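You operate a simulated robot arm through the tools that you are given. There is no shell and no other tool.

The job below is to be done with a simulated robot arm. You get a single attempt, and the scene is never put back.

Task
Stop the pump and open the left filter pot without a spill.
Fine: shut its valve and open its bleed knob before the lid knob; leave them so, and the other pot alone.

It is judged by the outcome, as a careful person would: the job done as asked, and still so three seconds after it is handed in. It fails if anything else is knocked over, pushed out of place, dropped, spilled or broken. A push-on lid holds only when it is set on centred and level and pressed home; a screw cap is set on level and turned clockwise until tight.

Robot
A 7-joint arm with a two-finger parallel gripper, fixed in place. Base frame: the origin is on the floor under the middle of its stand, x ahead of it, y to its left, z up; the work surface is at about z = 700. Readings come in mm, rad, newtons and seconds.
It reaches about 1372 mm from its shoulder. Its first joint turns from -2.601 to 2.601 rad. Payload 3.43 kg.
Tool frame: the origin (TCP) lies between the finger pads and is the grasp point; the fingertips stand 30 mm ahead of it; z points along the fingers, y is the line along which they close. Largest opening 94 mm; finger width 28, thickness 10; the body of the gripper, 50 by 96 mm, starts 55 mm behind the TCP.
Orientation is that of the tool frame in the base frame, as a unit quaternion [x, y, z, w]. With the fingers straight down and closing along the base's y, the tool's x points along the base's -x, its y along +y and its z along -z.

Tools
- The arm moves only by the tool step_arm. Its argument "plan" is one flat list of numbers, 7 for each row, row after row: the shift along the tool's x, y, z in units of 40 mm (1.0 is 40 mm), then the turn, a rotation vector about the tool's x, y, z in units of 5 degrees (1.0 is 5 degrees), then the opening, from 0 (shut) to 1 (fully open). In form: [x, y, z, rx, ry, rz, jaw, x, y, z, rx, ry, rz, jaw, ...]. A call has 1 to 20 rows; each row shifts and turns the commanded pose from where the row before left it, along the tool's axes as they then stand. A call with a number of a shift or a turn outside -1 to 1 is refused whole. Rows are played at 5 a second. More than 50 mm and 0.15 rad between two rows, or a gripper value outside its range, and nothing of the call is played. Where a pose cannot be reached the arm comes as near as it can. A force on the tool above 90 N (or 10 N above the force at the start of the call, whichever is more), or a blocked arm, ends the call early, and 0.2 s more pass. The fingers move at their own pace (about 45 mm/s each) and stop on an object; they squeeze with about 35 N. The grip force told is the motor's: it shows also when the fingers shut on nothing. Time passes only in rows, and 0.2 s behind the last, so rows that do not move let the fingers close. It gives the time, the measured TCP pose, the force on the tool (base axes), the opening and the grip force at its end, in the units of the frame above (readings bear some noise), with the torque about the TCP (base axes, N m) and any sound that the robot's microphone picked up.
- Cameras (640 x 400 px; columns grow to the right, rows downward): "scene" is fixed at [219.5, -659.4, 1489.5]; the picture's right is [0.98, -0.20, 0.00], its down [-0.09, -0.46, -0.88] and it looks along [0.17, 0.86, -0.47] (base axes); focal length 350 px, centre (320, 200). "wrist" rides on the gripper at [76, 14, -102] in the tool frame; the picture's right is [-0.18, 0.98, 0.00], its down [-0.75, -0.14, -0.64] and it looks along [-0.63, -0.12, 0.77] (tool axes); focal length 243 px, centre (320, 200). There is no depth. A picture from a camera that has moved, and an enlarged one, comes with that camera's place and axes in the base frame and with its lens. The place of the scene camera against the robot may be out by one fixed shift of up to 18 mm in any direction.
- camera(camera): a new picture of that camera. The clock stands still meanwhile.
- zoom(camera, box): a new picture of the part [left, top, right, bottom] of that camera's present view, enlarged. The clock stands still meanwhile.
- job_done(): hands the job in; it is judged then, once.

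Places have to be worked out from the pictures, the camera data and where the tool is seen. Open the gripper and draw the arm clear of the work before you hand the job in, unless the task says otherwise.

The tools are called after ">>>" as name(argument=value, ...) on one line, values as JSON. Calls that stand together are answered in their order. step_arm: Moves the arm, as the interface text tells. Its arguments: {"type":"object","properties":{"plan":{"type":"array"}},"required":["plan"]} The other tools are called the same way: camera (camera) takes a picture; zoom (camera, box) takes an enlarged picture of a part of a camera's view; job_done () hands the job in.

At the start:

```text
clock: 0.0
tool_pos: [600.0, 785.0, 1173.9]
tcp_rot: [0.0, 1.0, 0.0, 0.0]
force: [0.5, 0.3, 0.2]
wrist_torque: [0.01, -0.01, 0.01]
grip_width: 93.9
grip_force: 0.0
```

scene: 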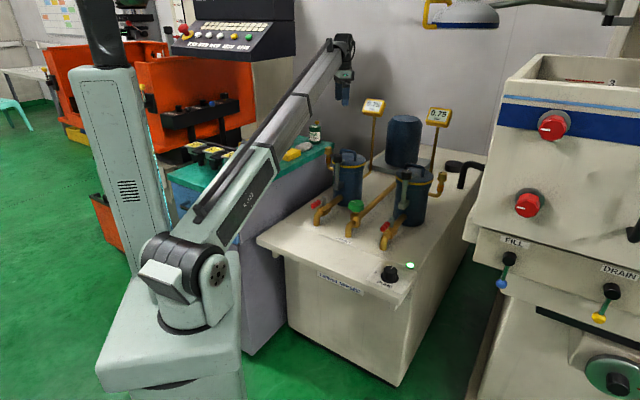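
wrist: 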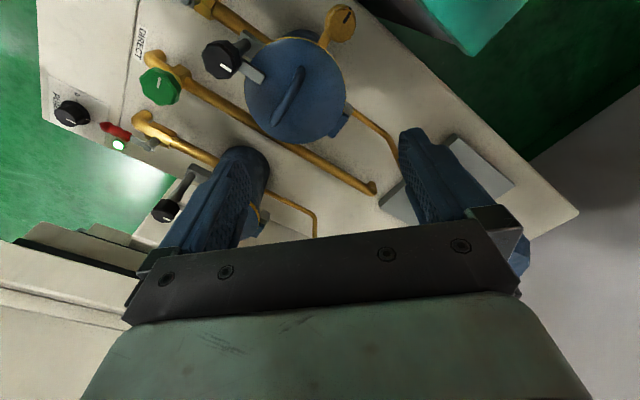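

I start by looking closer at the pump unit and its controls before moving anything.

>>> zoom(camera="scene", box=[250, 80, 490, 300])

>>> zoom(camera="scene", box=[300, 90, 400, 250])

>>> zoom(camera="scene", box=[370, 90, 470, 250])

>>> zoom(camera="wrist", box=[0, 0, 400, 250])

```text
1.82 times, centred on (370, 190) of scene
camera zoom: at [219.5, -659.4, 1489.5], right [0.98, -0.2, 0.0], down [-0.09, -0.46, -0.88], along [0.17, 0.86, -0.47], focal length 636 px, centre (229, 218)
```

zoom: 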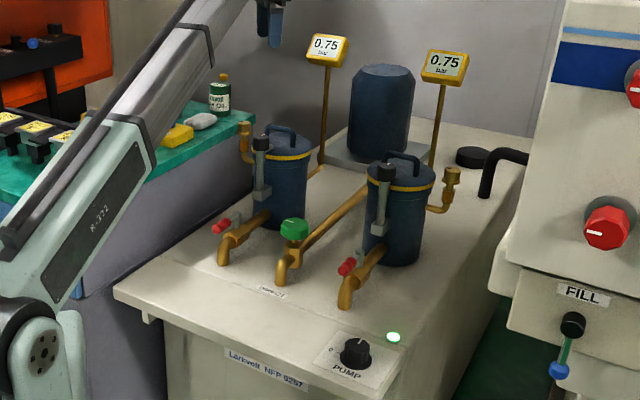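

```text
2.50 times, centred on (350, 170) of scene
camera zoom: at [219.5, -659.4, 1489.5], right [0.98, -0.2, 0.0], down [-0.09, -0.46, -0.88], along [0.17, 0.86, -0.47], focal length 875 px, centre (245, 275)
```

zoom: 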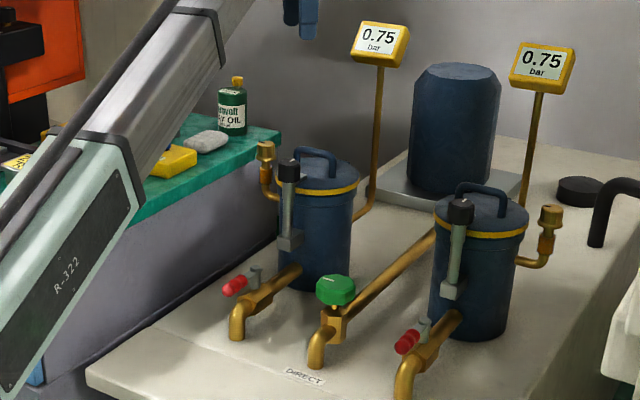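

```text
2.50 times, centred on (420, 170) of scene
camera zoom: at [219.5, -659.4, 1489.5], right [0.98, -0.2, 0.0], down [-0.09, -0.46, -0.88], along [0.17, 0.86, -0.47], focal length 875 px, centre (70, 275)
```

zoom: 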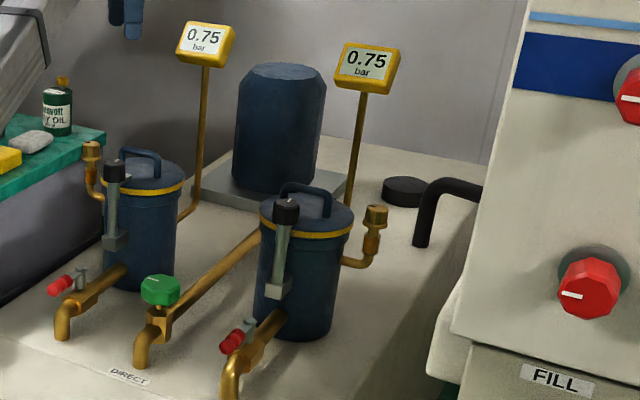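

```text
1.60 times, centred on (200, 125) of wrist
camera zoom: at [524.6, 797.7, 1276.5], right [0.18, 0.98, 0.0], down [0.75, -0.14, 0.64], along [0.63, -0.12, -0.77], focal length 388 px, centre (512, 320)
```

zoom: 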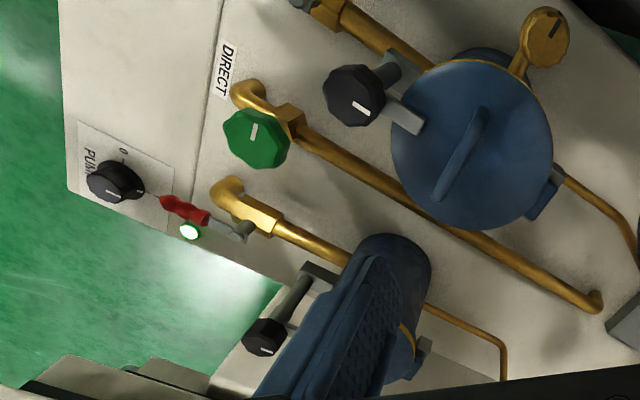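

The pump knob looks to be at about (627,197,717). The left pot (smaller x) has its lid centre near (624,740,890), with the black lid knob in front at about (561,671,946) and the brass bleed knob on its left at about (552,816,933). The unit is yawed about 51° and faces the robot, so I turn the tool to line up with it and look again.

>>> step_arm(plan=[0, 0, 0, 0, 0, -1, 1, 0, 0, 0, 0, 0, -1, 1, 0, 0, 0, 0, 0, -1, 1, 0, 0, 0, 0, 0, -1, 1, 0, 0, 0, 0, 0, -1, 1, 0, 0, 0, 0, 0, -1, 1, 0, 0, 0, 0, 0, -1, 1, 0, 0, 0, 0, 0, -1, 1, 0, 0, 0, 0, 0, -1, 1, 0, 0, 0, 0, 0, -1, 1, 0, 0, 0, 0, 0, -0.2, 1])

>>> camera(camera="wrist")

>>> camera(camera="scene")

```text
clock: 2.4
tool_pos: [599.6, 785.9, 1173.3]
tcp_rot: [-0.431, 0.902, 0.0, 0.0]
force: [-0.5, 0.3, -1.2]
wrist_torque: [0.01, -0.02, 0.02]
grip_width: 94.2
grip_force: 0.0
```

```text
taken
camera wrist: at [541.8, 733.1, 1276.6], right [-0.65, 0.76, 0.0], down [0.58, 0.5, 0.64], along [0.49, 0.42, -0.77], focal length 243 px, centre (320, 200)
```

wrist: 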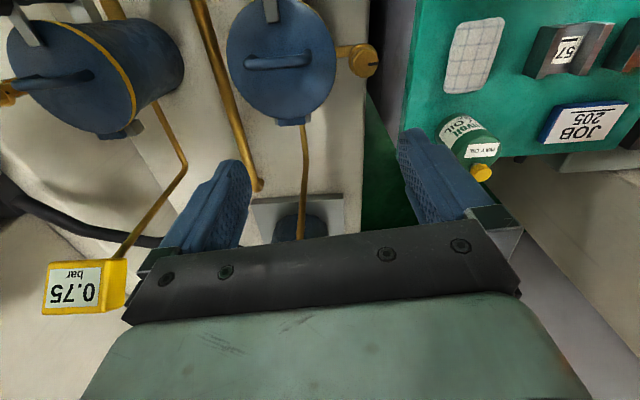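

```text
taken
```

scene: 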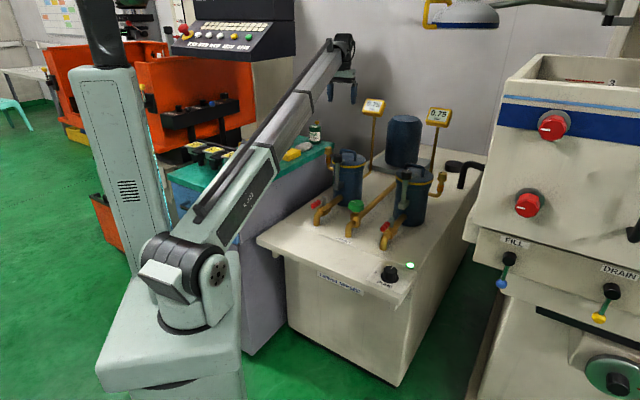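

The tool is now lined up with the machine. I move over the pump switch at roughly (627,197), stopping at z=900 to look straight at it.

>>> step_arm(plan=[0.7875, -0.698, 0.2, 0, 0, 0, 1, 0.7875, -0.698, 0.2, 0, 0, 0, 1, 0.7875, -0.698, 0.2, 0, 0, 0, 1, 0.7875, -0.698, 0.5, 0, 0, 0, 1, 0.7875, -0.698, 0.5, 0, 0, 0, 1, 0.7875, -0.698, 0.5, 0, 0, 0, 1, 0.7875, -0.698, 0.5, 0, 0, 0, 1, 0.7875, -0.698, 0.6, 0, 0, 0, 1, 0.7875, -0.698, 0.6, 0, 0, 0, 1, 0.7875, -0.698, 0.6, 0, 0, 0, 1, 0.7875, -0.698, 0.6, 0, 0, 0, 1, 0.7875, -0.698, 0.6, 0, 0, 0, 1, 0.7875, -0.698, 0.6, 0, 0, 0, 1, 0.7875, -0.698, 0.6, 0, 0, 0, 1])

>>> camera(camera="wrist")

>>> camera(camera="scene")

```text
clock: 5.4
tool_pos: [625.0, 196.6, 901.1]
tcp_rot: [-0.431, 0.902, 0.0, 0.0]
force: [-0.7, -0.4, 0.3]
wrist_torque: [0.02, 0.0, 0.02]
grip_width: 94.0
grip_force: 0.0
```

```text
taken
camera wrist: at [567.7, 144.9, 1004.0], right [-0.65, 0.76, 0.0], down [0.58, 0.5, 0.64], along [0.49, 0.42, -0.77], focal length 243 px, centre (320, 200)
```

wrist: 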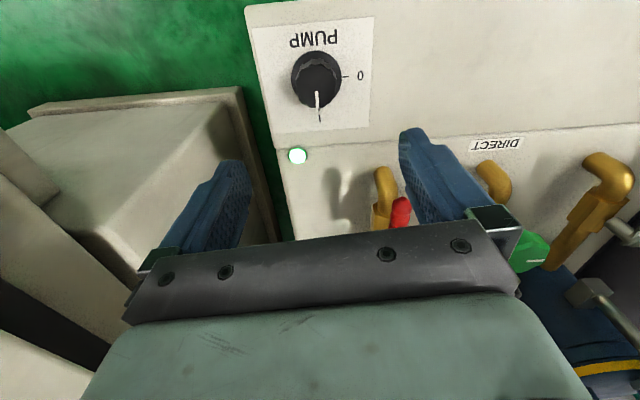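

```text
taken
```

scene: 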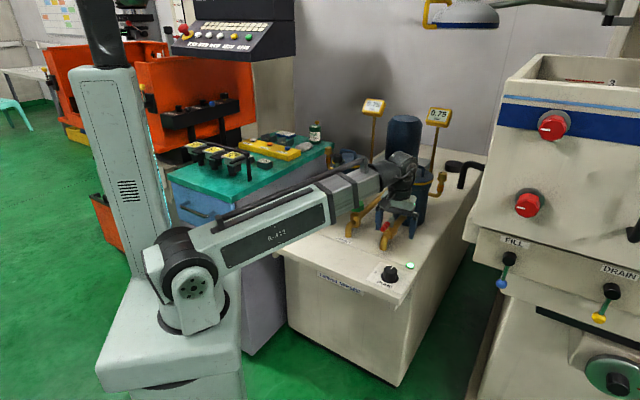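

The pump switch is visible with its pointer at "I" and a "0" mark a quarter turn away. I zoom in for its exact place and angle.

>>> zoom(camera="wrist", box=[240, 0, 400, 100])

>>> zoom(camera="scene", box=[350, 240, 430, 310])

>>> zoom(camera="wrist", box=[240, 100, 640, 350])

```text
4.00 times, centred on (320, 50) of wrist
camera zoom: at [567.7, 144.9, 1004.0], right [-0.65, 0.76, 0.0], down [0.58, 0.5, 0.64], along [0.49, 0.42, -0.77], focal length 970 px, centre (320, 800)
```

zoom: 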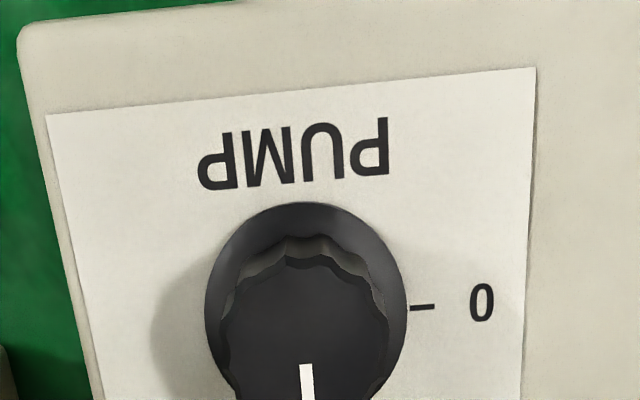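

```text
5.71 times, centred on (390, 275) of scene
camera zoom: at [219.5, -659.4, 1489.5], right [0.98, -0.2, 0.0], down [-0.09, -0.46, -0.88], along [0.17, 0.86, -0.47], focal length 2000 px, centre (-80, -229)
```

zoom: 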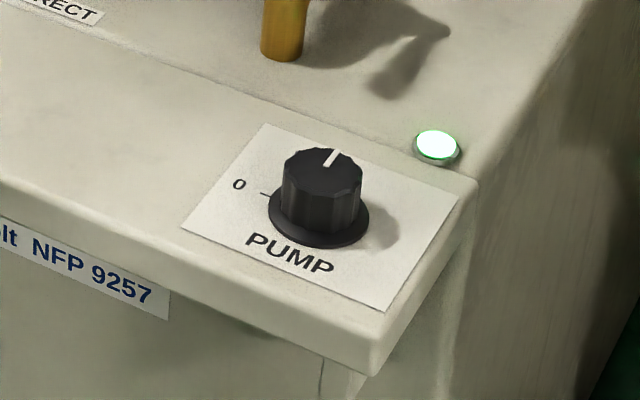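

```text
1.60 times, centred on (440, 225) of wrist
camera zoom: at [567.7, 144.9, 1004.0], right [-0.65, 0.76, 0.0], down [0.58, 0.5, 0.64], along [0.49, 0.42, -0.77], focal length 388 px, centre (128, 160)
```

zoom: 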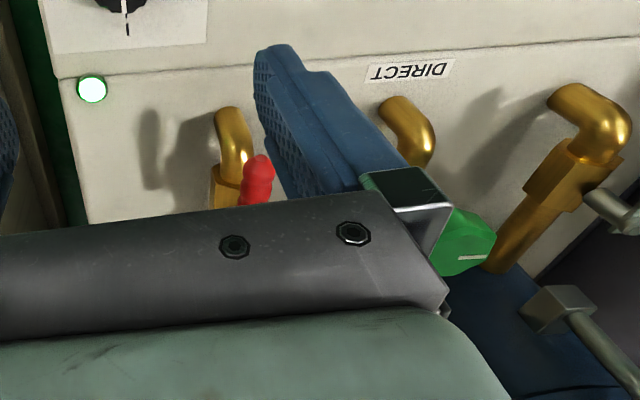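

The pump knob axis works out to about (624,188) with its top near z=736, pointing at "I" (back), and "0" is on its left, so off is 90° counter-clockwise from above. I centre over it, pre-turn the wrist the other way by 50°, and come down partway.

>>> step_arm(plan=[0.19, -0.12, 0.2, 0, 0, 0, 1, 0, 0, 0.2, 0, 0, 1, 1, 0, 0, 0.2, 0, 0, 1, 1, 0, 0, 0.2, 0, 0, 1, 1, 0, 0, 0.2, 0, 0, 1, 1, 0, 0, 0.2, 0, 0, 1, 1, 0, 0, 0.2, 0, 0, 1, 1, 0, 0, 0.2, 0, 0, 1, 1, 0, 0, 0.2, 0, 0, 1, 1, 0, 0, 0.2, 0, 0, 1, 1, 0, 0, 0.2, 0, 0, 1, 1, 0, 0, 0, 0, 0, 0, 1])

>>> camera(camera="wrist")

```text
clock: 8.0
tool_pos: [624.6, 186.7, 814.2]
tcp_rot: [-0.009, 1.0, 0.0, 0.0]
force: [0.4, -0.2, 0.7]
wrist_torque: [0.01, 0.0, -0.02]
grip_width: 94.0
grip_force: 0.0
```

```text
taken
camera wrist: at [549.5, 198.7, 916.0], right [0.17, 0.99, 0.0], down [0.76, -0.13, 0.64], along [0.63, -0.11, -0.77], focal length 243 px, centre (320, 200)
```

wrist: 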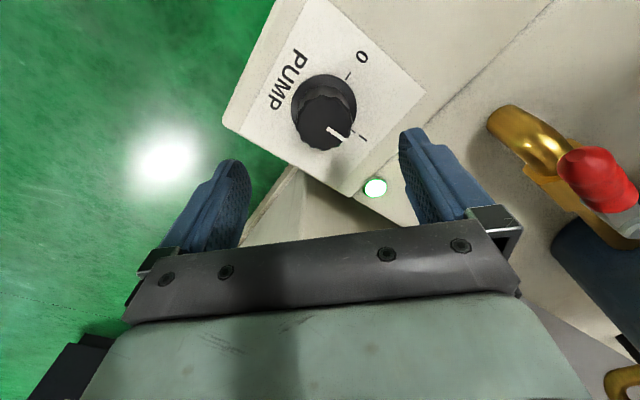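

The knob sits nearly under the tool point. I zoom to check the centring before coming down.

>>> zoom(camera="wrist", box=[240, 60, 400, 160])

```text
4.00 times, centred on (320, 110) of wrist
camera zoom: at [549.5, 198.7, 916.0], right [0.17, 0.99, 0.0], down [0.76, -0.13, 0.64], along [0.63, -0.11, -0.77], focal length 970 px, centre (320, 560)
```

zoom: 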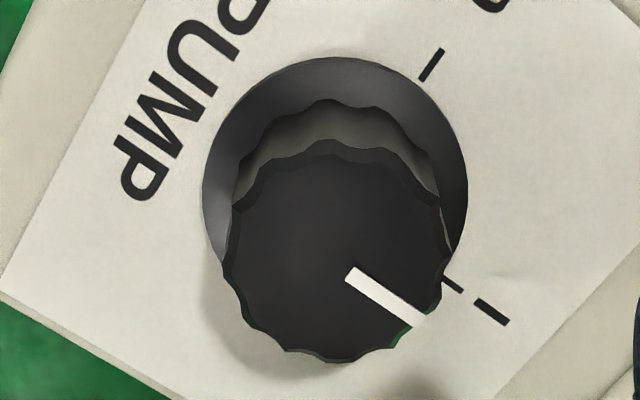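

The knob centre refines to about (622,188.5), body about 42 mm across. I shift a couple of mm, lower so the fingertips sit just above its skirt, and close on it.

>>> step_arm(plan=[0.065, 0.045, 0.585, 0, 0, 0, 1, 0, 0, 0.585, 0, 0, 0, 1, 0, 0, 0.585, 0, 0, 0, 1, 0, 0, 0, 0, 0, 0, 0.3, 0, 0, 0, 0, 0, 0, 0.3, 0, 0, 0, 0, 0, 0, 0.3, 0, 0, 0, 0, 0, 0, 0.3, 0, 0, 0, 0, 0, 0, 0.3])

>>> camera(camera="wrist")

```text
clock: 9.8
tool_pos: [620.9, 190.8, 744.5]
tcp_rot: [-0.009, 1.0, 0.001, 0.0]
force: [-3.1, 26.1, -4.4]
wrist_torque: [0.35, -0.22, 0.06]
grip_width: 43.2
grip_force: 45.0
```

```text
taken
camera wrist: at [546.6, 201.4, 846.0], right [0.17, 0.99, 0.0], down [0.76, -0.13, 0.64], along [0.63, -0.1, -0.77], focal length 243 px, centre (320, 200)
```

wrist: 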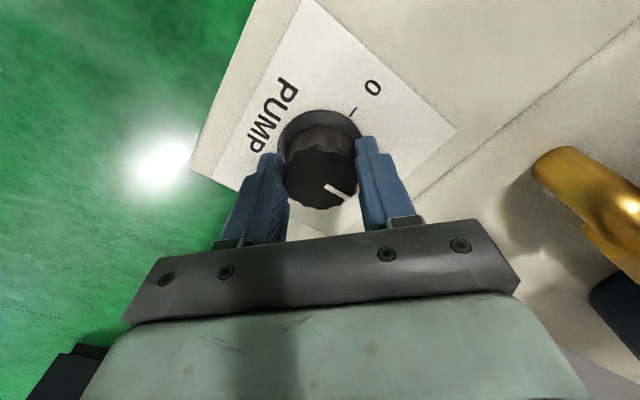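

The knob is held (43 mm wide) with a small sideways bias, so I nudge 2.5 mm in +y and turn it counter-clockwise about 45° first.

>>> step_arm(plan=[0, 0.07, 0, 0, 0, 0, 0.3, 0, 0, 0, 0, 0, -1, 0.3, 0, 0, 0, 0, 0, -1, 0.3, 0, 0, 0, 0, 0, -1, 0.3, 0, 0, 0, 0, 0, -1, 0.3, 0, 0, 0, 0, 0, -1, 0.3, 0, 0, 0, 0, 0, -1, 0.3, 0, 0, 0, 0, 0, -1, 0.3, 0, 0, 0, 0, 0, -1, 0.3, 0, 0, 0, 0, 0, -1, 0.3])

>>> camera(camera="wrist")

```text
clock: 12.0
tool_pos: [623.5, 190.2, 744.1]
tcp_rot: [-0.392, 0.92, -0.004, -0.001]
force: [3.6, -45.1, -19.7]
wrist_torque: [0.09, 0.66, -0.1]
grip_width: 43.6
grip_force: 45.1
```

```text
taken
camera wrist: at [560.7, 143.5, 846.5], right [-0.58, 0.81, -0.01], down [0.62, 0.45, 0.64], along [0.52, 0.37, -0.77], focal length 243 px, centre (320, 200)
```

wrist: 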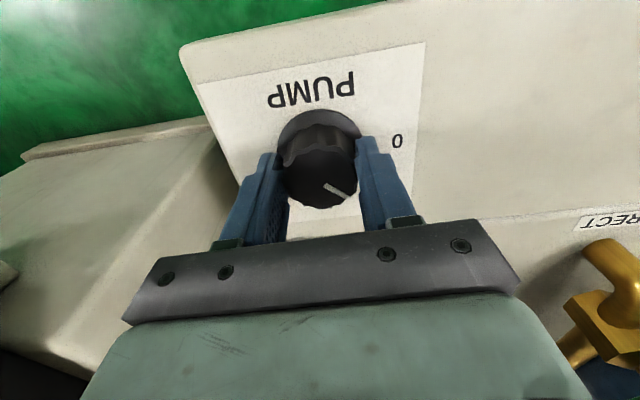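

The knob follows the fingers (45° turned, pointer still in the same place against the pads). I ease off the side load by about 2.8 mm and turn the remaining 45° to "0".

>>> step_arm(plan=[0, -0.07, 0, 0, 0, 0, 0.3, 0, 0, 0, 0, 0, -1, 0.3, 0, 0, 0, 0, 0, -1, 0.3, 0, 0, 0, 0, 0, -1, 0.3, 0, 0, 0, 0, 0, -1, 0.3, 0, 0, 0, 0, 0, -1, 0.3, 0, 0, 0, 0, 0, -1, 0.3, 0, 0, 0, 0, 0, -1, 0.3, 0, 0, 0, 0, 0, -1, 0.3, 0, 0, 0, 0, 0, -1, 0.3])

>>> camera(camera="wrist")

>>> zoom(camera="scene", box=[350, 90, 470, 290])

```text
clock: 14.2
tool_pos: [625.2, 188.3, 743.2]
tcp_rot: [0.714, -0.7, 0.002, 0.001]
force: [-2.7, -23.2, -11.4]
wrist_torque: [-1.09, 0.1, -0.6]
grip_width: 43.2
grip_force: 44.9
```

```text
taken
camera wrist: at [612.7, 111.3, 846.6], right [-0.99, 0.17, 0.0], down [0.13, 0.76, 0.64], along [0.11, 0.63, -0.77], focal length 243 px, centre (320, 200)
```

wrist: 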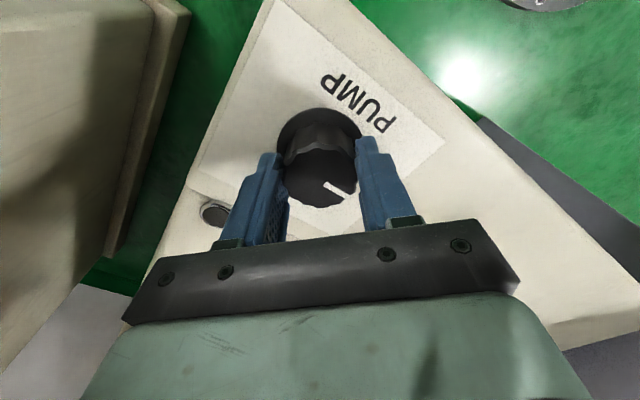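

```text
2.00 times, centred on (410, 190) of scene
camera zoom: at [219.5, -659.4, 1489.5], right [0.98, -0.2, 0.0], down [-0.09, -0.46, -0.88], along [0.17, 0.86, -0.47], focal length 700 px, centre (140, 220)
```

zoom: 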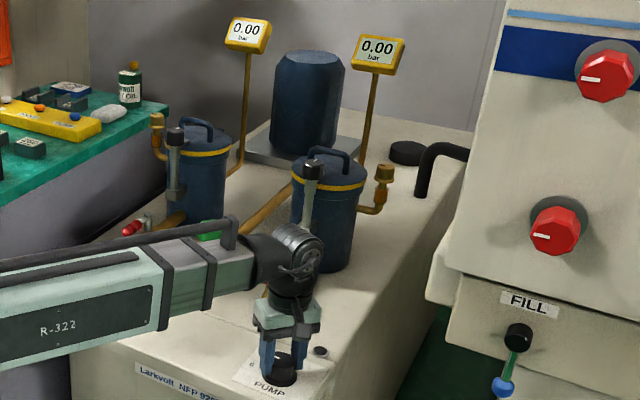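

The indicator light is off and both gauges read 0.00, so the pump is stopped. I release the knob and rise straight up.

>>> step_arm(plan=[0, 0, 0, 0, 0, 0, 1, 0, 0, 0, 0, 0, 0, 1, 0, 0, 0, 0, 0, 0, 1, 0, 0, 0, 0, 0, 0, 1, 0, 0, -0.5, 0, 0, 0, 1, 0, 0, -1, 0, 0, 0, 1, 0, 0, -1, 0, 0, 0, 1, 0, 0, -1, 0, 0, 0, 1, 0, 0, -1, 0, 0, 0, 1, 0, 0, -1, 0, 0, 0, 1, 0, 0, -1, 0, 0, 0, 1])

>>> zoom(camera="wrist", box=[200, 0, 440, 150])

>>> zoom(camera="scene", box=[350, 90, 470, 290])

```text
clock: 16.6
tool_pos: [623.2, 189.5, 1004.0]
tcp_rot: [0.713, -0.701, 0.0, 0.0]
force: [-0.3, 0.1, 0.0]
wrist_torque: [-0.01, 0.02, 0.01]
grip_width: 94.0
grip_force: 0.1
```

```text
2.67 times, centred on (320, 75) of wrist
camera zoom: at [611.7, 111.4, 1106.3], right [-0.99, 0.17, 0.0], down [0.13, 0.76, 0.64], along [0.11, 0.63, -0.77], focal length 647 px, centre (320, 533)
```

zoom: 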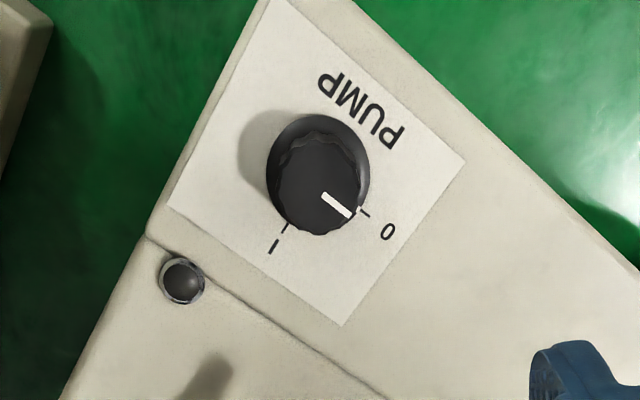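

```text
2.00 times, centred on (410, 190) of scene
camera zoom: at [219.5, -659.4, 1489.5], right [0.98, -0.2, 0.0], down [-0.09, -0.46, -0.88], along [0.17, 0.86, -0.47], focal length 700 px, centre (140, 220)
```

zoom: 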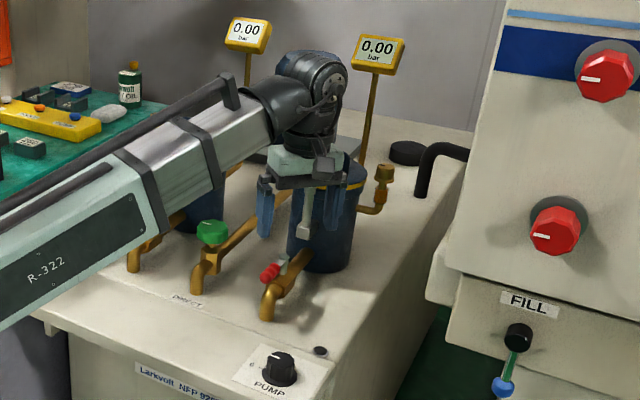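

The pump switch now reads "0". I turn the wrist back in line with the machine and move over the left pot's inlet valve (about (480,575)) for a look.

>>> step_arm(plan=[0, 0, 0, 0, 0, 1, 1, 0, 0, 0, 0, 0, 1, 1, 0, 0, 0, 0, 0, 1, 1, 0, 0, 0, 0, 0, 1, 1, 0, 0, 0, 0, 0, 1, 1, 0, 0, 0, 0, 0, 1, 1, 0, 0, 0, 0, 0, 1, 1, 0, 0, 0, 0, 0, 1, 1, -0.524, 0.8825, 0, 0, 0, 0, 1, -0.524, 0.8825, 0, 0, 0, 0, 1, -0.524, 0.8825, 0, 0, 0, 0, 1, -0.524, 0.8825, 0, 0, 0, 0, 1, -0.524, 0.8825, 0, 0, 0, 0, 1, -0.524, 0.8825, 0, 0, 0, 0, 1, -0.524, 0.8825, 0, 0, 0, 0, 1, -0.524, 0.8825, 0, 0, 0, 0, 1, -0.524, 0.8825, 0, 0, 0, 0, 1, -0.524, 0.8825, 0, 0, 0, 0, 1])

>>> camera(camera="wrist")

>>> zoom(camera="scene", box=[280, 90, 440, 250])

```text
clock: 20.4
tool_pos: [483.1, 575.8, 1004.7]
tcp_rot: [-0.43, 0.903, 0.0, -0.001]
force: [-0.5, -0.1, -0.5]
wrist_torque: [0.01, 0.06, 0.0]
grip_width: 94.1
grip_force: 0.1
```

```text
taken
camera wrist: at [424.1, 524.4, 1107.3], right [-0.65, 0.76, 0.0], down [0.58, 0.5, 0.64], along [0.49, 0.42, -0.77], focal length 243 px, centre (320, 200)
```

wrist: 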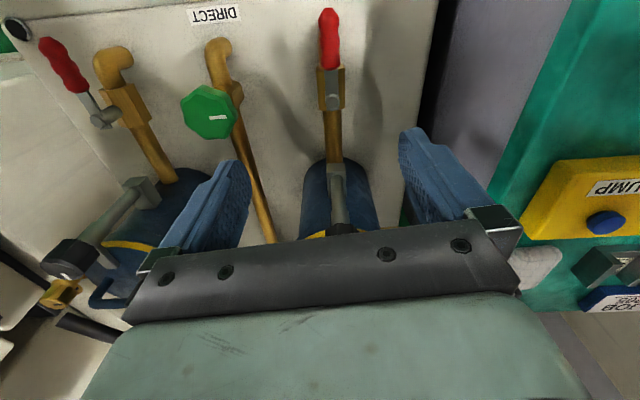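

```text
2.50 times, centred on (360, 170) of scene
camera zoom: at [219.5, -659.4, 1489.5], right [0.98, -0.2, 0.0], down [-0.09, -0.46, -0.88], along [0.17, 0.86, -0.47], focal length 875 px, centre (220, 275)
```

zoom: 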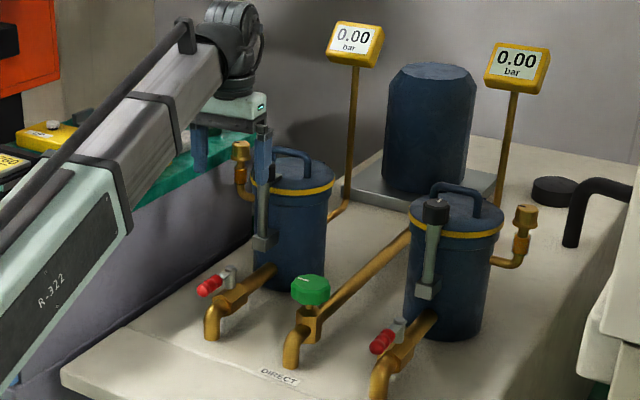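

>>> zoom(camera="wrist", box=[240, 0, 400, 100])

>>> zoom(camera="wrist", box=[0, 0, 240, 150])

>>> zoom(camera="scene", box=[310, 175, 390, 235])

```text
4.00 times, centred on (320, 50) of wrist
camera zoom: at [424.1, 524.4, 1107.3], right [-0.65, 0.76, 0.0], down [0.58, 0.5, 0.64], along [0.49, 0.42, -0.77], focal length 970 px, centre (320, 800)
```

zoom: 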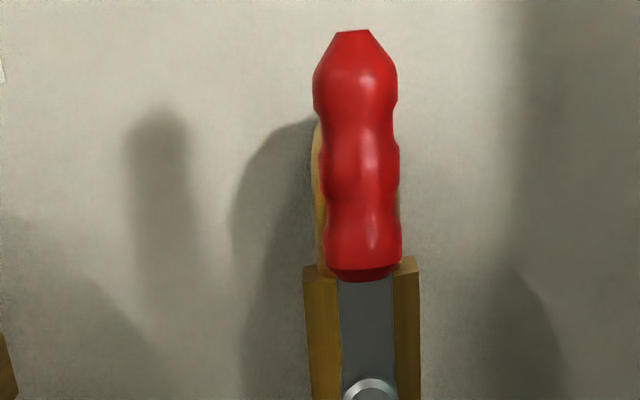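

```text
2.67 times, centred on (120, 75) of wrist
camera zoom: at [424.1, 524.4, 1107.3], right [-0.65, 0.76, 0.0], down [0.58, 0.5, 0.64], along [0.49, 0.42, -0.77], focal length 647 px, centre (853, 533)
```

zoom: 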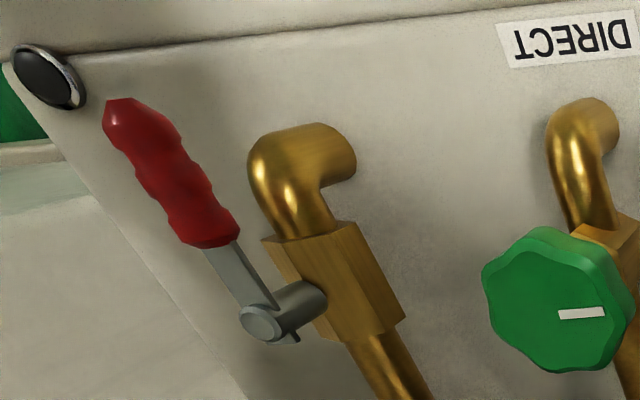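

```text
6.67 times, centred on (350, 205) of scene
camera zoom: at [219.5, -659.4, 1489.5], right [0.98, -0.2, 0.0], down [-0.09, -0.46, -0.88], along [0.17, 0.86, -0.47], focal length 2334 px, centre (120, 167)
```

zoom: 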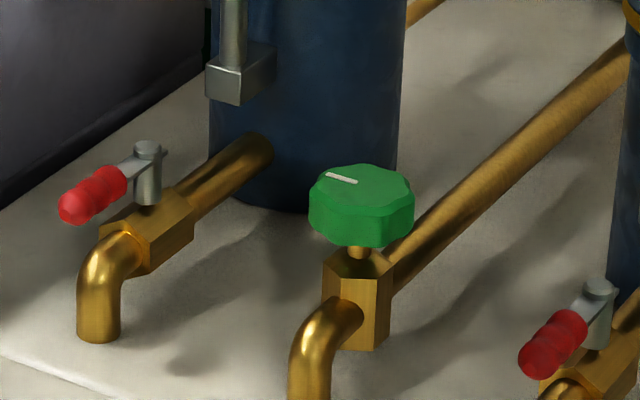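

The left valve lever (red grip) lies in line with its pipe, which means open. Its stem is at about (484,594,813), with the grip running toward the robot at z≈808. The machine yaw works out nearer 45°, so I turn 6° and come down above the middle of the red grip at about (442,552).

>>> step_arm(plan=[0, 0, 0, 0, 0, 0.6, 1, 0, 0, 0, 0, 0, 0.6, 1, 0.29, 0.076, 0.78, 0, 0, 0, 1, 0.29, 0.076, 0.78, 0, 0, 0, 1, 0.29, 0.076, 0.78, 0, 0, 0, 1, 0.29, 0.076, 0.78, 0, 0, 0, 1, 0, 0, 0, 0, 0, 0, 1])

>>> camera(camera="wrist")

>>> zoom(camera="scene", box=[280, 120, 400, 240])

```text
clock: 22.0
tool_pos: [440.4, 549.6, 879.1]
tcp_rot: [-0.383, 0.924, 0.0, 0.0]
force: [0.0, -1.3, 0.1]
wrist_torque: [0.03, 0.0, -0.01]
grip_width: 94.0
grip_force: 0.0
```

```text
taken
camera wrist: at [377.8, 506.1, 981.4], right [-0.56, 0.83, 0.0], down [0.63, 0.43, 0.64], along [0.53, 0.36, -0.77], focal length 243 px, centre (320, 200)
```

wrist: 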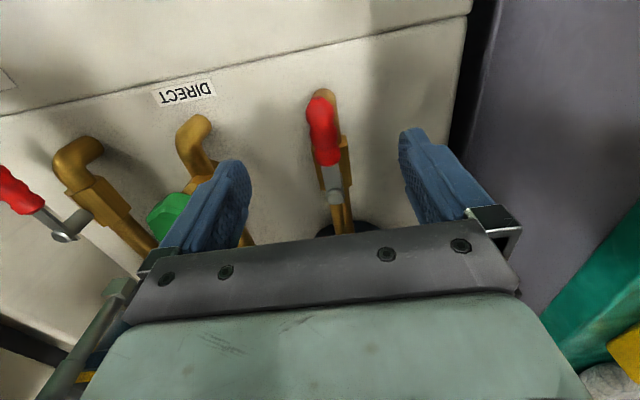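

```text
3.33 times, centred on (340, 180) of scene
camera zoom: at [219.5, -659.4, 1489.5], right [0.98, -0.2, 0.0], down [-0.09, -0.46, -0.88], along [0.17, 0.86, -0.47], focal length 1167 px, centre (253, 267)
```

zoom: 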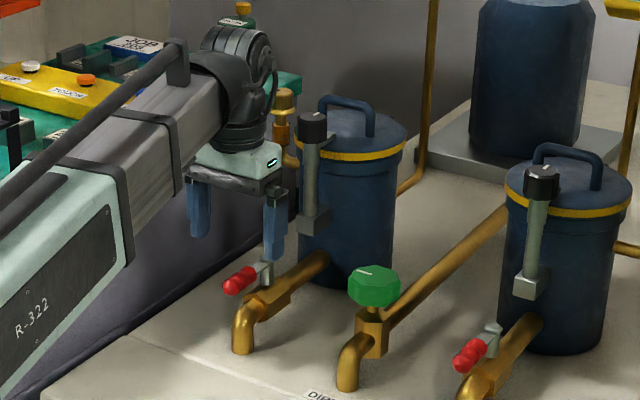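

Nearly above the grip's middle. I zoom to check centring across the fingers.

>>> zoom(camera="wrist", box=[240, 80, 400, 180])

```text
4.00 times, centred on (320, 130) of wrist
camera zoom: at [377.8, 506.1, 981.4], right [-0.56, 0.83, 0.0], down [0.63, 0.43, 0.64], along [0.53, 0.36, -0.77], focal length 970 px, centre (320, 480)
```

zoom: 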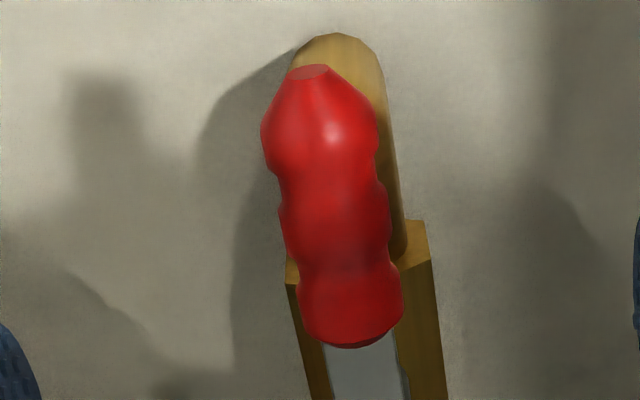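

The red grip is about 2.3 mm to the tool's +y and lies parallel to the fingers. I shift, lower to z≈812 and close on it.

>>> step_arm(plan=[0, 0.06, 0.56, 0, 0, 0, 1, 0, 0, 0.56, 0, 0, 0, 1, 0, 0, 0.56, 0, 0, 0, 1, 0, 0, 0, 0, 0, 0, 0.1, 0, 0, 0, 0, 0, 0, 0.1, 0, 0, 0, 0, 0, 0, 0.1, 0, 0, 0, 0, 0, 0, 0.1, 0, 0, 0, 0, 0, 0, 0.1, 0, 0, 0, 0, 0, 0, 0.1])

>>> camera(camera="wrist")

```text
clock: 24.0
tool_pos: [438.9, 553.7, 812.4]
tcp_rot: [-0.382, 0.924, 0.0, 0.0]
force: [2.0, -3.0, -1.2]
wrist_torque: [0.0, -0.04, -0.3]
grip_width: 21.2
grip_force: 45.3
```

```text
taken
camera wrist: at [376.3, 507.5, 914.5], right [-0.56, 0.83, 0.0], down [0.63, 0.43, 0.64], along [0.53, 0.36, -0.77], focal length 243 px, centre (320, 200)
```

wrist: 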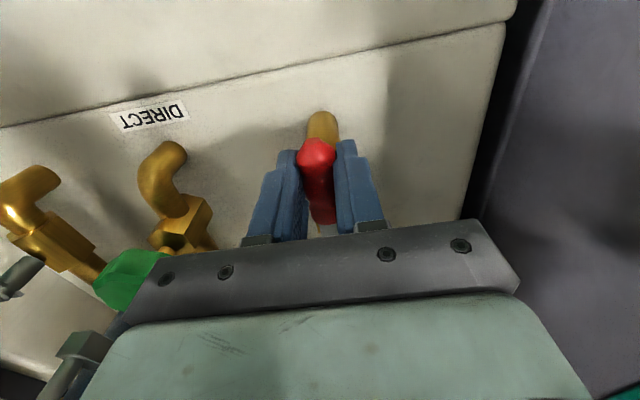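

The grip is held (21 mm). I swing it clockwise (toward the machine's left) about the stem, 15° first, to see whether it yields.

>>> step_arm(plan=[-0.0057, 0.1307, 0, 0, 0, 1, 0.1, -0.0057, 0.1307, 0, 0, 0, 1, 0.1, -0.0057, 0.1307, 0, 0, 0, 1, 0.1])

>>> camera(camera="wrist")

```text
clock: 24.8
tool_pos: [428.5, 565.6, 811.1]
tcp_rot: [-0.26, 0.966, 0.001, 0.0]
force: [-9.6, 8.2, -2.4]
wrist_torque: [0.13, 0.06, 0.86]
grip_width: 21.2
grip_force: 45.1
```

```text
taken
camera wrist: at [356.8, 539.0, 914.6], right [-0.33, 0.94, 0.0], down [0.72, 0.25, 0.64], along [0.6, 0.22, -0.77], focal length 243 px, centre (320, 200)
```

wrist: 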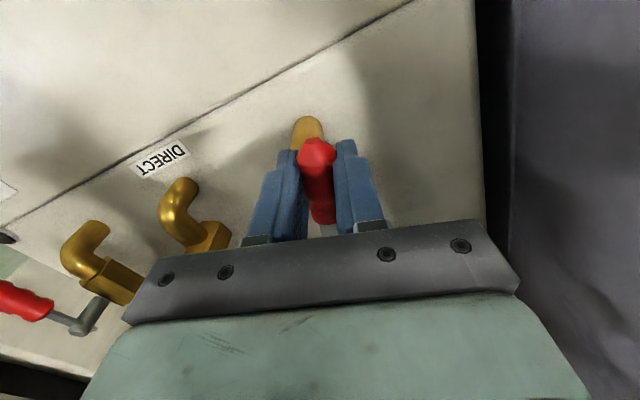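

It yields with only about 12 N, so clockwise is the free direction. I carry on to a full quarter turn.

>>> step_arm(plan=[-0.0057, 0.1307, 0, 0, 0, 1, 0.1, -0.0057, 0.1307, 0, 0, 0, 1, 0.1, -0.0057, 0.1307, 0, 0, 0, 1, 0.1, -0.0057, 0.1307, 0, 0, 0, 1, 0.1, -0.0057, 0.1307, 0, 0, 0, 1, 0.1, -0.0057, 0.1307, 0, 0, 0, 1, 0.1, -0.0057, 0.1307, 0, 0, 0, 1, 0.1, -0.0057, 0.1307, 0, 0, 0, 1, 0.1, -0.0057, 0.1307, 0, 0, 0, 1, 0.1, -0.0057, 0.1307, 0, 0, 0, 1, 0.1, -0.0057, 0.1307, 0, 0, 0, 1, 0.1, -0.0057, 0.1307, 0, 0, 0, 1, 0.1, -0.0057, 0.1307, 0, 0, 0, 1, 0.1])

>>> camera(camera="wrist")

>>> zoom(camera="scene", box=[270, 110, 390, 240])

```text
clock: 27.6
tool_pos: [429.2, 632.3, 811.9]
tcp_rot: [0.3, 0.954, 0.003, -0.006]
force: [-29.2, 38.8, 5.2]
wrist_torque: [0.45, 0.3, 1.39]
grip_width: 24.5
grip_force: 44.8
```

```text
taken
camera wrist: at [377.1, 686.0, 915.3], right [0.71, 0.7, 0.0], down [0.54, -0.55, 0.63], along [0.44, -0.45, -0.77], focal length 243 px, centre (320, 200)
```

wrist: 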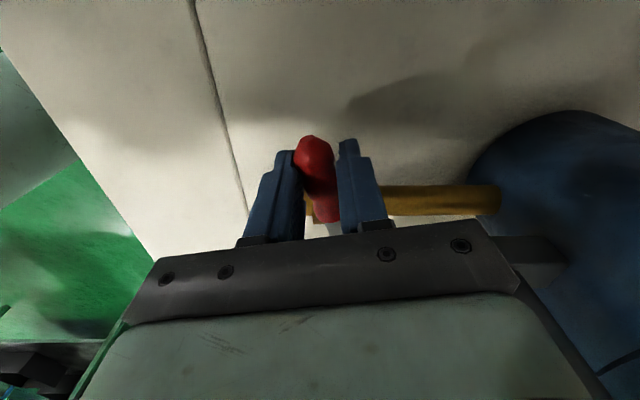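

```text
3.08 times, centred on (330, 175) of scene
camera zoom: at [219.5, -659.4, 1489.5], right [0.98, -0.2, 0.0], down [-0.09, -0.46, -0.88], along [0.17, 0.86, -0.47], focal length 1077 px, centre (289, 277)
```

zoom: 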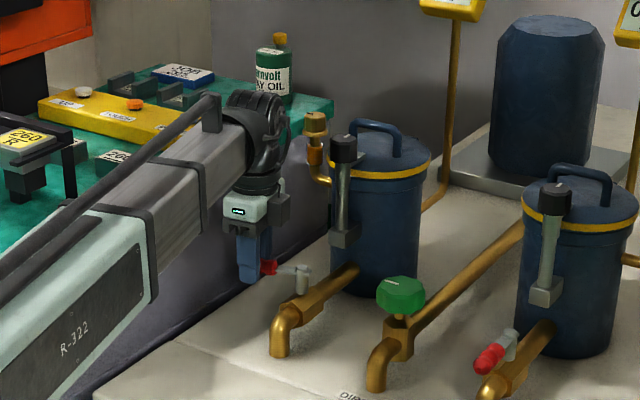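

The lever has turned about 75–80° and some side load has built up (48 N). I look closely at the lever before finishing the turn.

>>> zoom(camera="scene", box=[315, 170, 365, 225])

>>> zoom(camera="wrist", box=[220, 110, 420, 235])

```text
7.27 times, centred on (340, 198) of scene
camera zoom: at [219.5, -659.4, 1489.5], right [0.98, -0.2, 0.0], down [-0.09, -0.46, -0.88], along [0.17, 0.86, -0.47], focal length 2546 px, centre (174, 218)
```

zoom: 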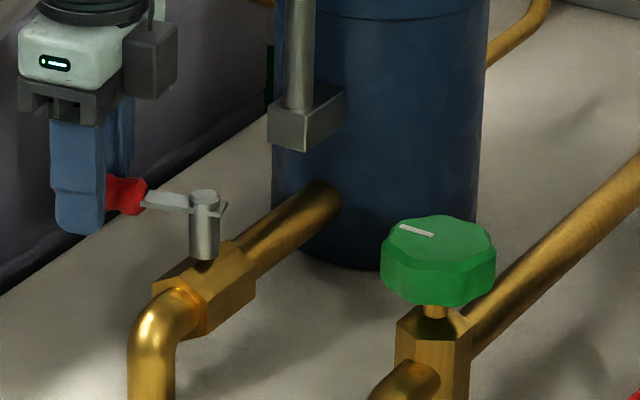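

```text
3.20 times, centred on (320, 172) of wrist
camera zoom: at [377.1, 686.0, 915.3], right [0.71, 0.7, 0.0], down [0.54, -0.55, 0.63], along [0.44, -0.45, -0.77], focal length 776 px, centre (320, 288)
```

zoom: 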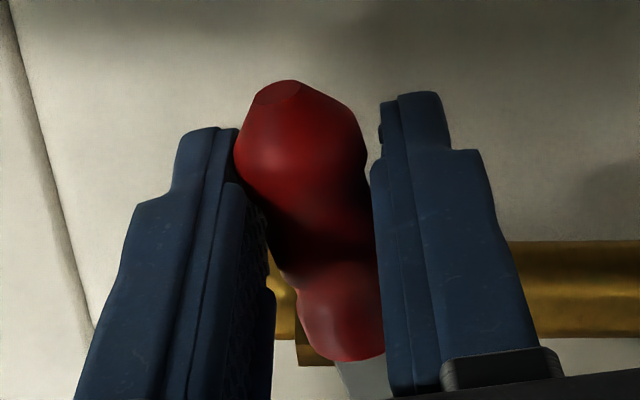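

The lever lags the fingers by about 5° because the true turning radius is nearer 65 mm, with the stem at about (485,600). I correct the arc centre and carry the lever the last 15°.

>>> step_arm(plan=[0.052, 0.1, 0, 0, 0, 0, 0.1, 0.052, 0.1, 0, 0, 0, 0, 0.1, -0.012, 0.114, 0, 0, 0, 1, 0.1, -0.012, 0.114, 0, 0, 0, 1, 0.1])

>>> zoom(camera="wrist", box=[220, 110, 420, 235])

>>> zoom(camera="scene", box=[315, 170, 365, 225])

```text
clock: 28.6
tool_pos: [442.2, 647.5, 811.4]
tcp_rot: [0.383, 0.924, 0.002, 0.001]
force: [7.0, 25.5, 3.4]
wrist_torque: [0.7, 0.58, 1.52]
grip_width: 21.5
grip_force: 44.4
```

```text
3.20 times, centred on (320, 172) of wrist
camera zoom: at [398.2, 708.7, 914.1], right [0.83, 0.56, 0.0], down [0.43, -0.63, 0.64], along [0.36, -0.53, -0.77], focal length 776 px, centre (320, 288)
```

zoom: 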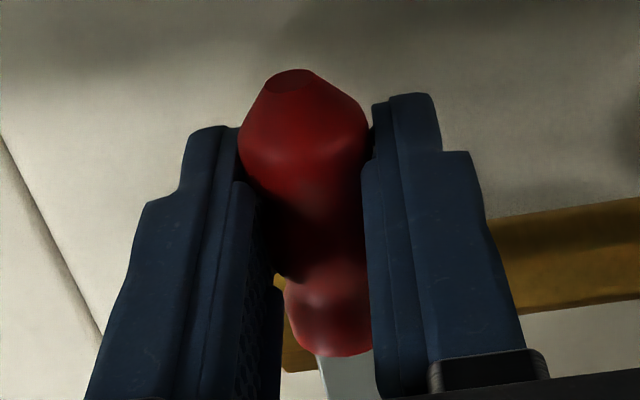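

```text
7.27 times, centred on (340, 198) of scene
camera zoom: at [219.5, -659.4, 1489.5], right [0.98, -0.2, 0.0], down [-0.09, -0.46, -0.88], along [0.17, 0.86, -0.47], focal length 2546 px, centre (174, 218)
```

zoom: 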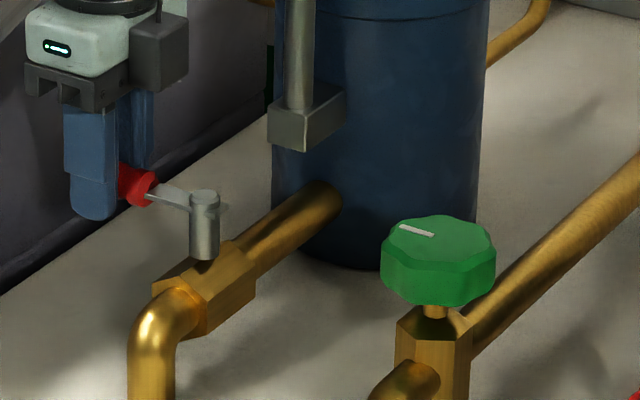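

The lever is now square to the pipe. I try another 5° to feel for the end stop.

>>> step_arm(plan=[-0.006, 0.14, 0, 0, 0, 1, 0.1, 0, 0, 0, 0, 0, 0, 0.1])

>>> zoom(camera="wrist", box=[220, 110, 420, 235])

>>> zoom(camera="scene", box=[315, 170, 365, 225])

```text
clock: 29.2
tool_pos: [442.4, 647.2, 811.6]
tcp_rot: [0.423, 0.906, -0.002, 0.0]
force: [-7.5, -0.5, -2.1]
wrist_torque: [0.01, 0.04, 1.4]
grip_width: 23.8
grip_force: 44.7
```

```text
3.20 times, centred on (320, 172) of wrist
camera zoom: at [405.7, 713.4, 913.8], right [0.87, 0.49, 0.0], down [0.38, -0.67, 0.64], along [0.31, -0.56, -0.76], focal length 776 px, centre (320, 288)
```

zoom: 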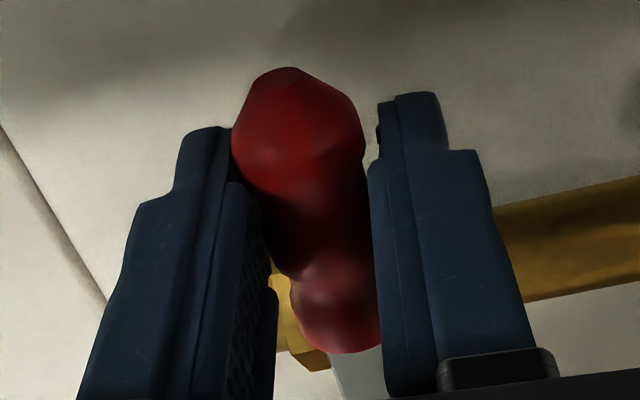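

```text
7.27 times, centred on (340, 198) of scene
camera zoom: at [219.5, -659.4, 1489.5], right [0.98, -0.2, 0.0], down [-0.09, -0.46, -0.88], along [0.17, 0.86, -0.47], focal length 2546 px, centre (174, 218)
```

zoom: 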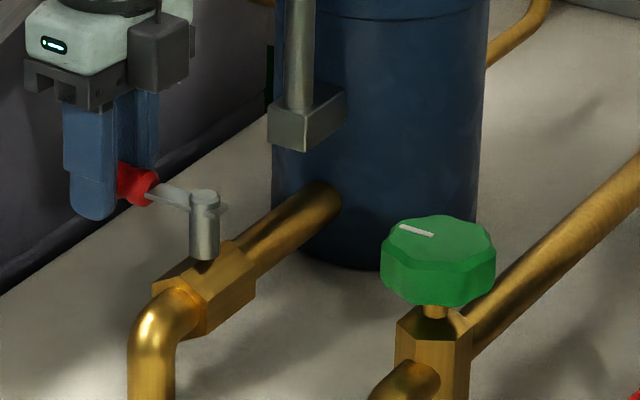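

It would not go further: the lever is at its stop, square to the pipe and shut. I release it and rise clear.

>>> step_arm(plan=[0, 0, 0, 0, 0, -0.5, 0.1, 0, 0, 0, 0, 0, 0, 0.8, 0, 0, 0, 0, 0, 0, 0.8, 0, 0, 0, 0, 0, 0, 0.8, 0, 0, 0, 0, 0, 0, 0.8, 0, 0, -0.5, 0, 0, 0, 0.8, 0, 0, -1, 0, 0, 0, 0.8, 0, 0, -1, 0, 0, 0, 0.8, 0, 0, -1, 0, 0, 0, 0.8, 0, 0, -1, 0, 0, 0, 0.8, 0, 0, -1, 0, 0, 0, 0.8])

>>> camera(camera="wrist")

>>> zoom(camera="scene", box=[300, 90, 400, 230])

```text
clock: 31.6
tool_pos: [443.8, 649.1, 1031.5]
tcp_rot: [0.404, 0.915, 0.0, 0.0]
force: [-0.2, 1.5, 0.6]
wrist_torque: [0.01, 0.01, -0.01]
grip_width: 75.2
grip_force: 0.0
```

```text
taken
camera wrist: at [403.4, 713.2, 1134.2], right [0.85, 0.53, 0.0], down [0.41, -0.65, 0.64], along [0.34, -0.55, -0.77], focal length 243 px, centre (320, 200)
```

wrist: 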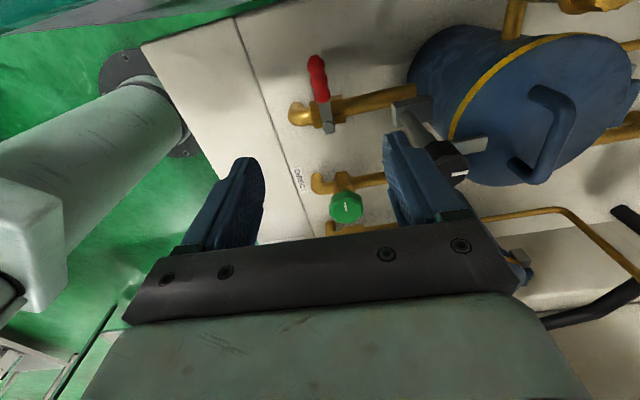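

```text
2.86 times, centred on (350, 160) of scene
camera zoom: at [219.5, -659.4, 1489.5], right [0.98, -0.2, 0.0], down [-0.09, -0.46, -0.88], along [0.17, 0.86, -0.47], focal length 1000 px, centre (234, 314)
```

zoom: 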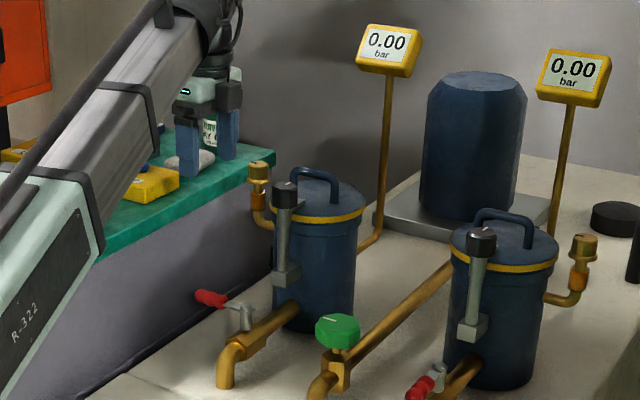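

The valve lever now stands square to its pipe. Next I move above the brass bleed knob, about (552,816,933), to look at it from close up.

>>> step_arm(plan=[0.253, 0.962, -0.14, 0, 0, 0, 0.8, 0.253, 0.962, -0.14, 0, 0, 0, 0.8, 0.253, 0.962, -0.14, 0, 0, 0, 0.8, 0.253, 0.962, -0.14, 0, 0, 0, 0.8, 0.253, 0.962, -0.14, 0, 0, 0, 0.8, 0, 0, 0, 0, 0, 0, 0.8])

>>> camera(camera="wrist")

>>> zoom(camera="scene", box=[290, 90, 390, 190])

```text
clock: 33.0
tool_pos: [551.8, 814.8, 1060.9]
tcp_rot: [0.402, 0.915, 0.001, -0.001]
force: [-0.8, -0.8, 0.0]
wrist_torque: [0.0, -0.01, 0.0]
grip_width: 75.3
grip_force: 0.1
```

```text
taken
camera wrist: at [512.0, 879.6, 1162.8], right [0.85, 0.53, 0.0], down [0.41, -0.65, 0.64], along [0.34, -0.55, -0.77], focal length 243 px, centre (320, 200)
```

wrist: 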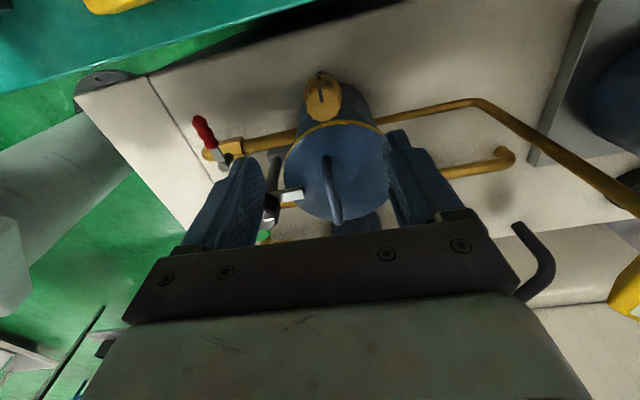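

```text
4.00 times, centred on (340, 140) of scene
camera zoom: at [219.5, -659.4, 1489.5], right [0.98, -0.2, 0.0], down [-0.09, -0.46, -0.88], along [0.17, 0.86, -0.47], focal length 1400 px, centre (240, 440)
```

zoom: 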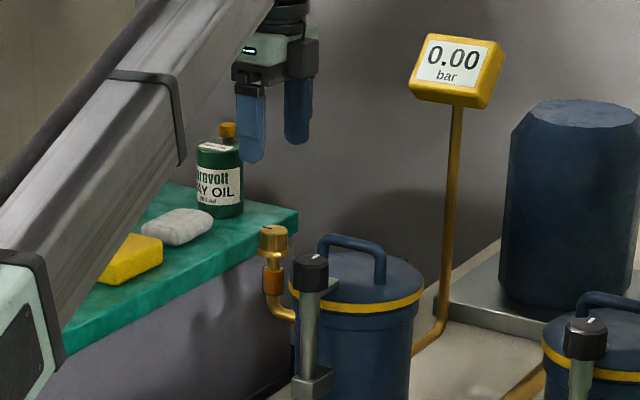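

>>> zoom(camera="wrist", box=[240, 50, 400, 150])

>>> zoom(camera="scene", box=[325, 135, 375, 175])

>>> zoom(camera="wrist", box=[220, 60, 460, 260])

```text
4.00 times, centred on (320, 100) of wrist
camera zoom: at [512.0, 879.6, 1162.8], right [0.85, 0.53, 0.0], down [0.41, -0.65, 0.64], along [0.34, -0.55, -0.77], focal length 970 px, centre (320, 600)
```

zoom: 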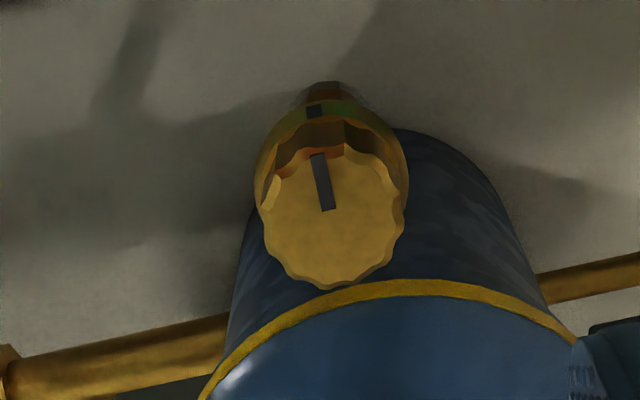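

```text
10.00 times, centred on (350, 155) of scene
camera zoom: at [219.5, -659.4, 1489.5], right [0.98, -0.2, 0.0], down [-0.09, -0.46, -0.88], along [0.17, 0.86, -0.47], focal length 3501 px, centre (20, 650)
```

zoom: 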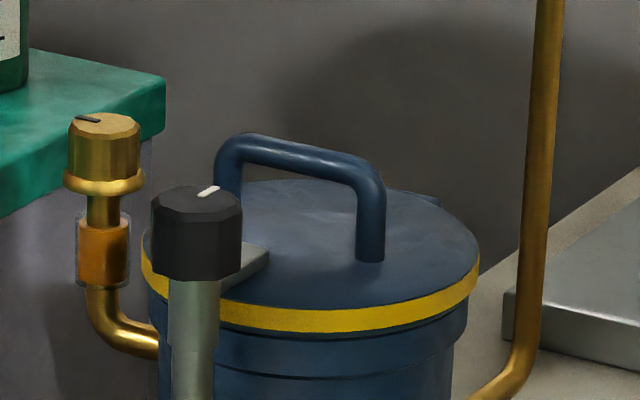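

```text
2.00 times, centred on (340, 160) of wrist
camera zoom: at [512.0, 879.6, 1162.8], right [0.85, 0.53, 0.0], down [0.41, -0.65, 0.64], along [0.34, -0.55, -0.77], focal length 485 px, centre (280, 280)
```

zoom: 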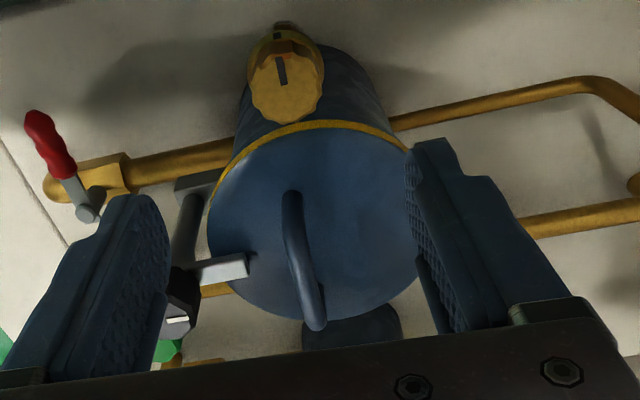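

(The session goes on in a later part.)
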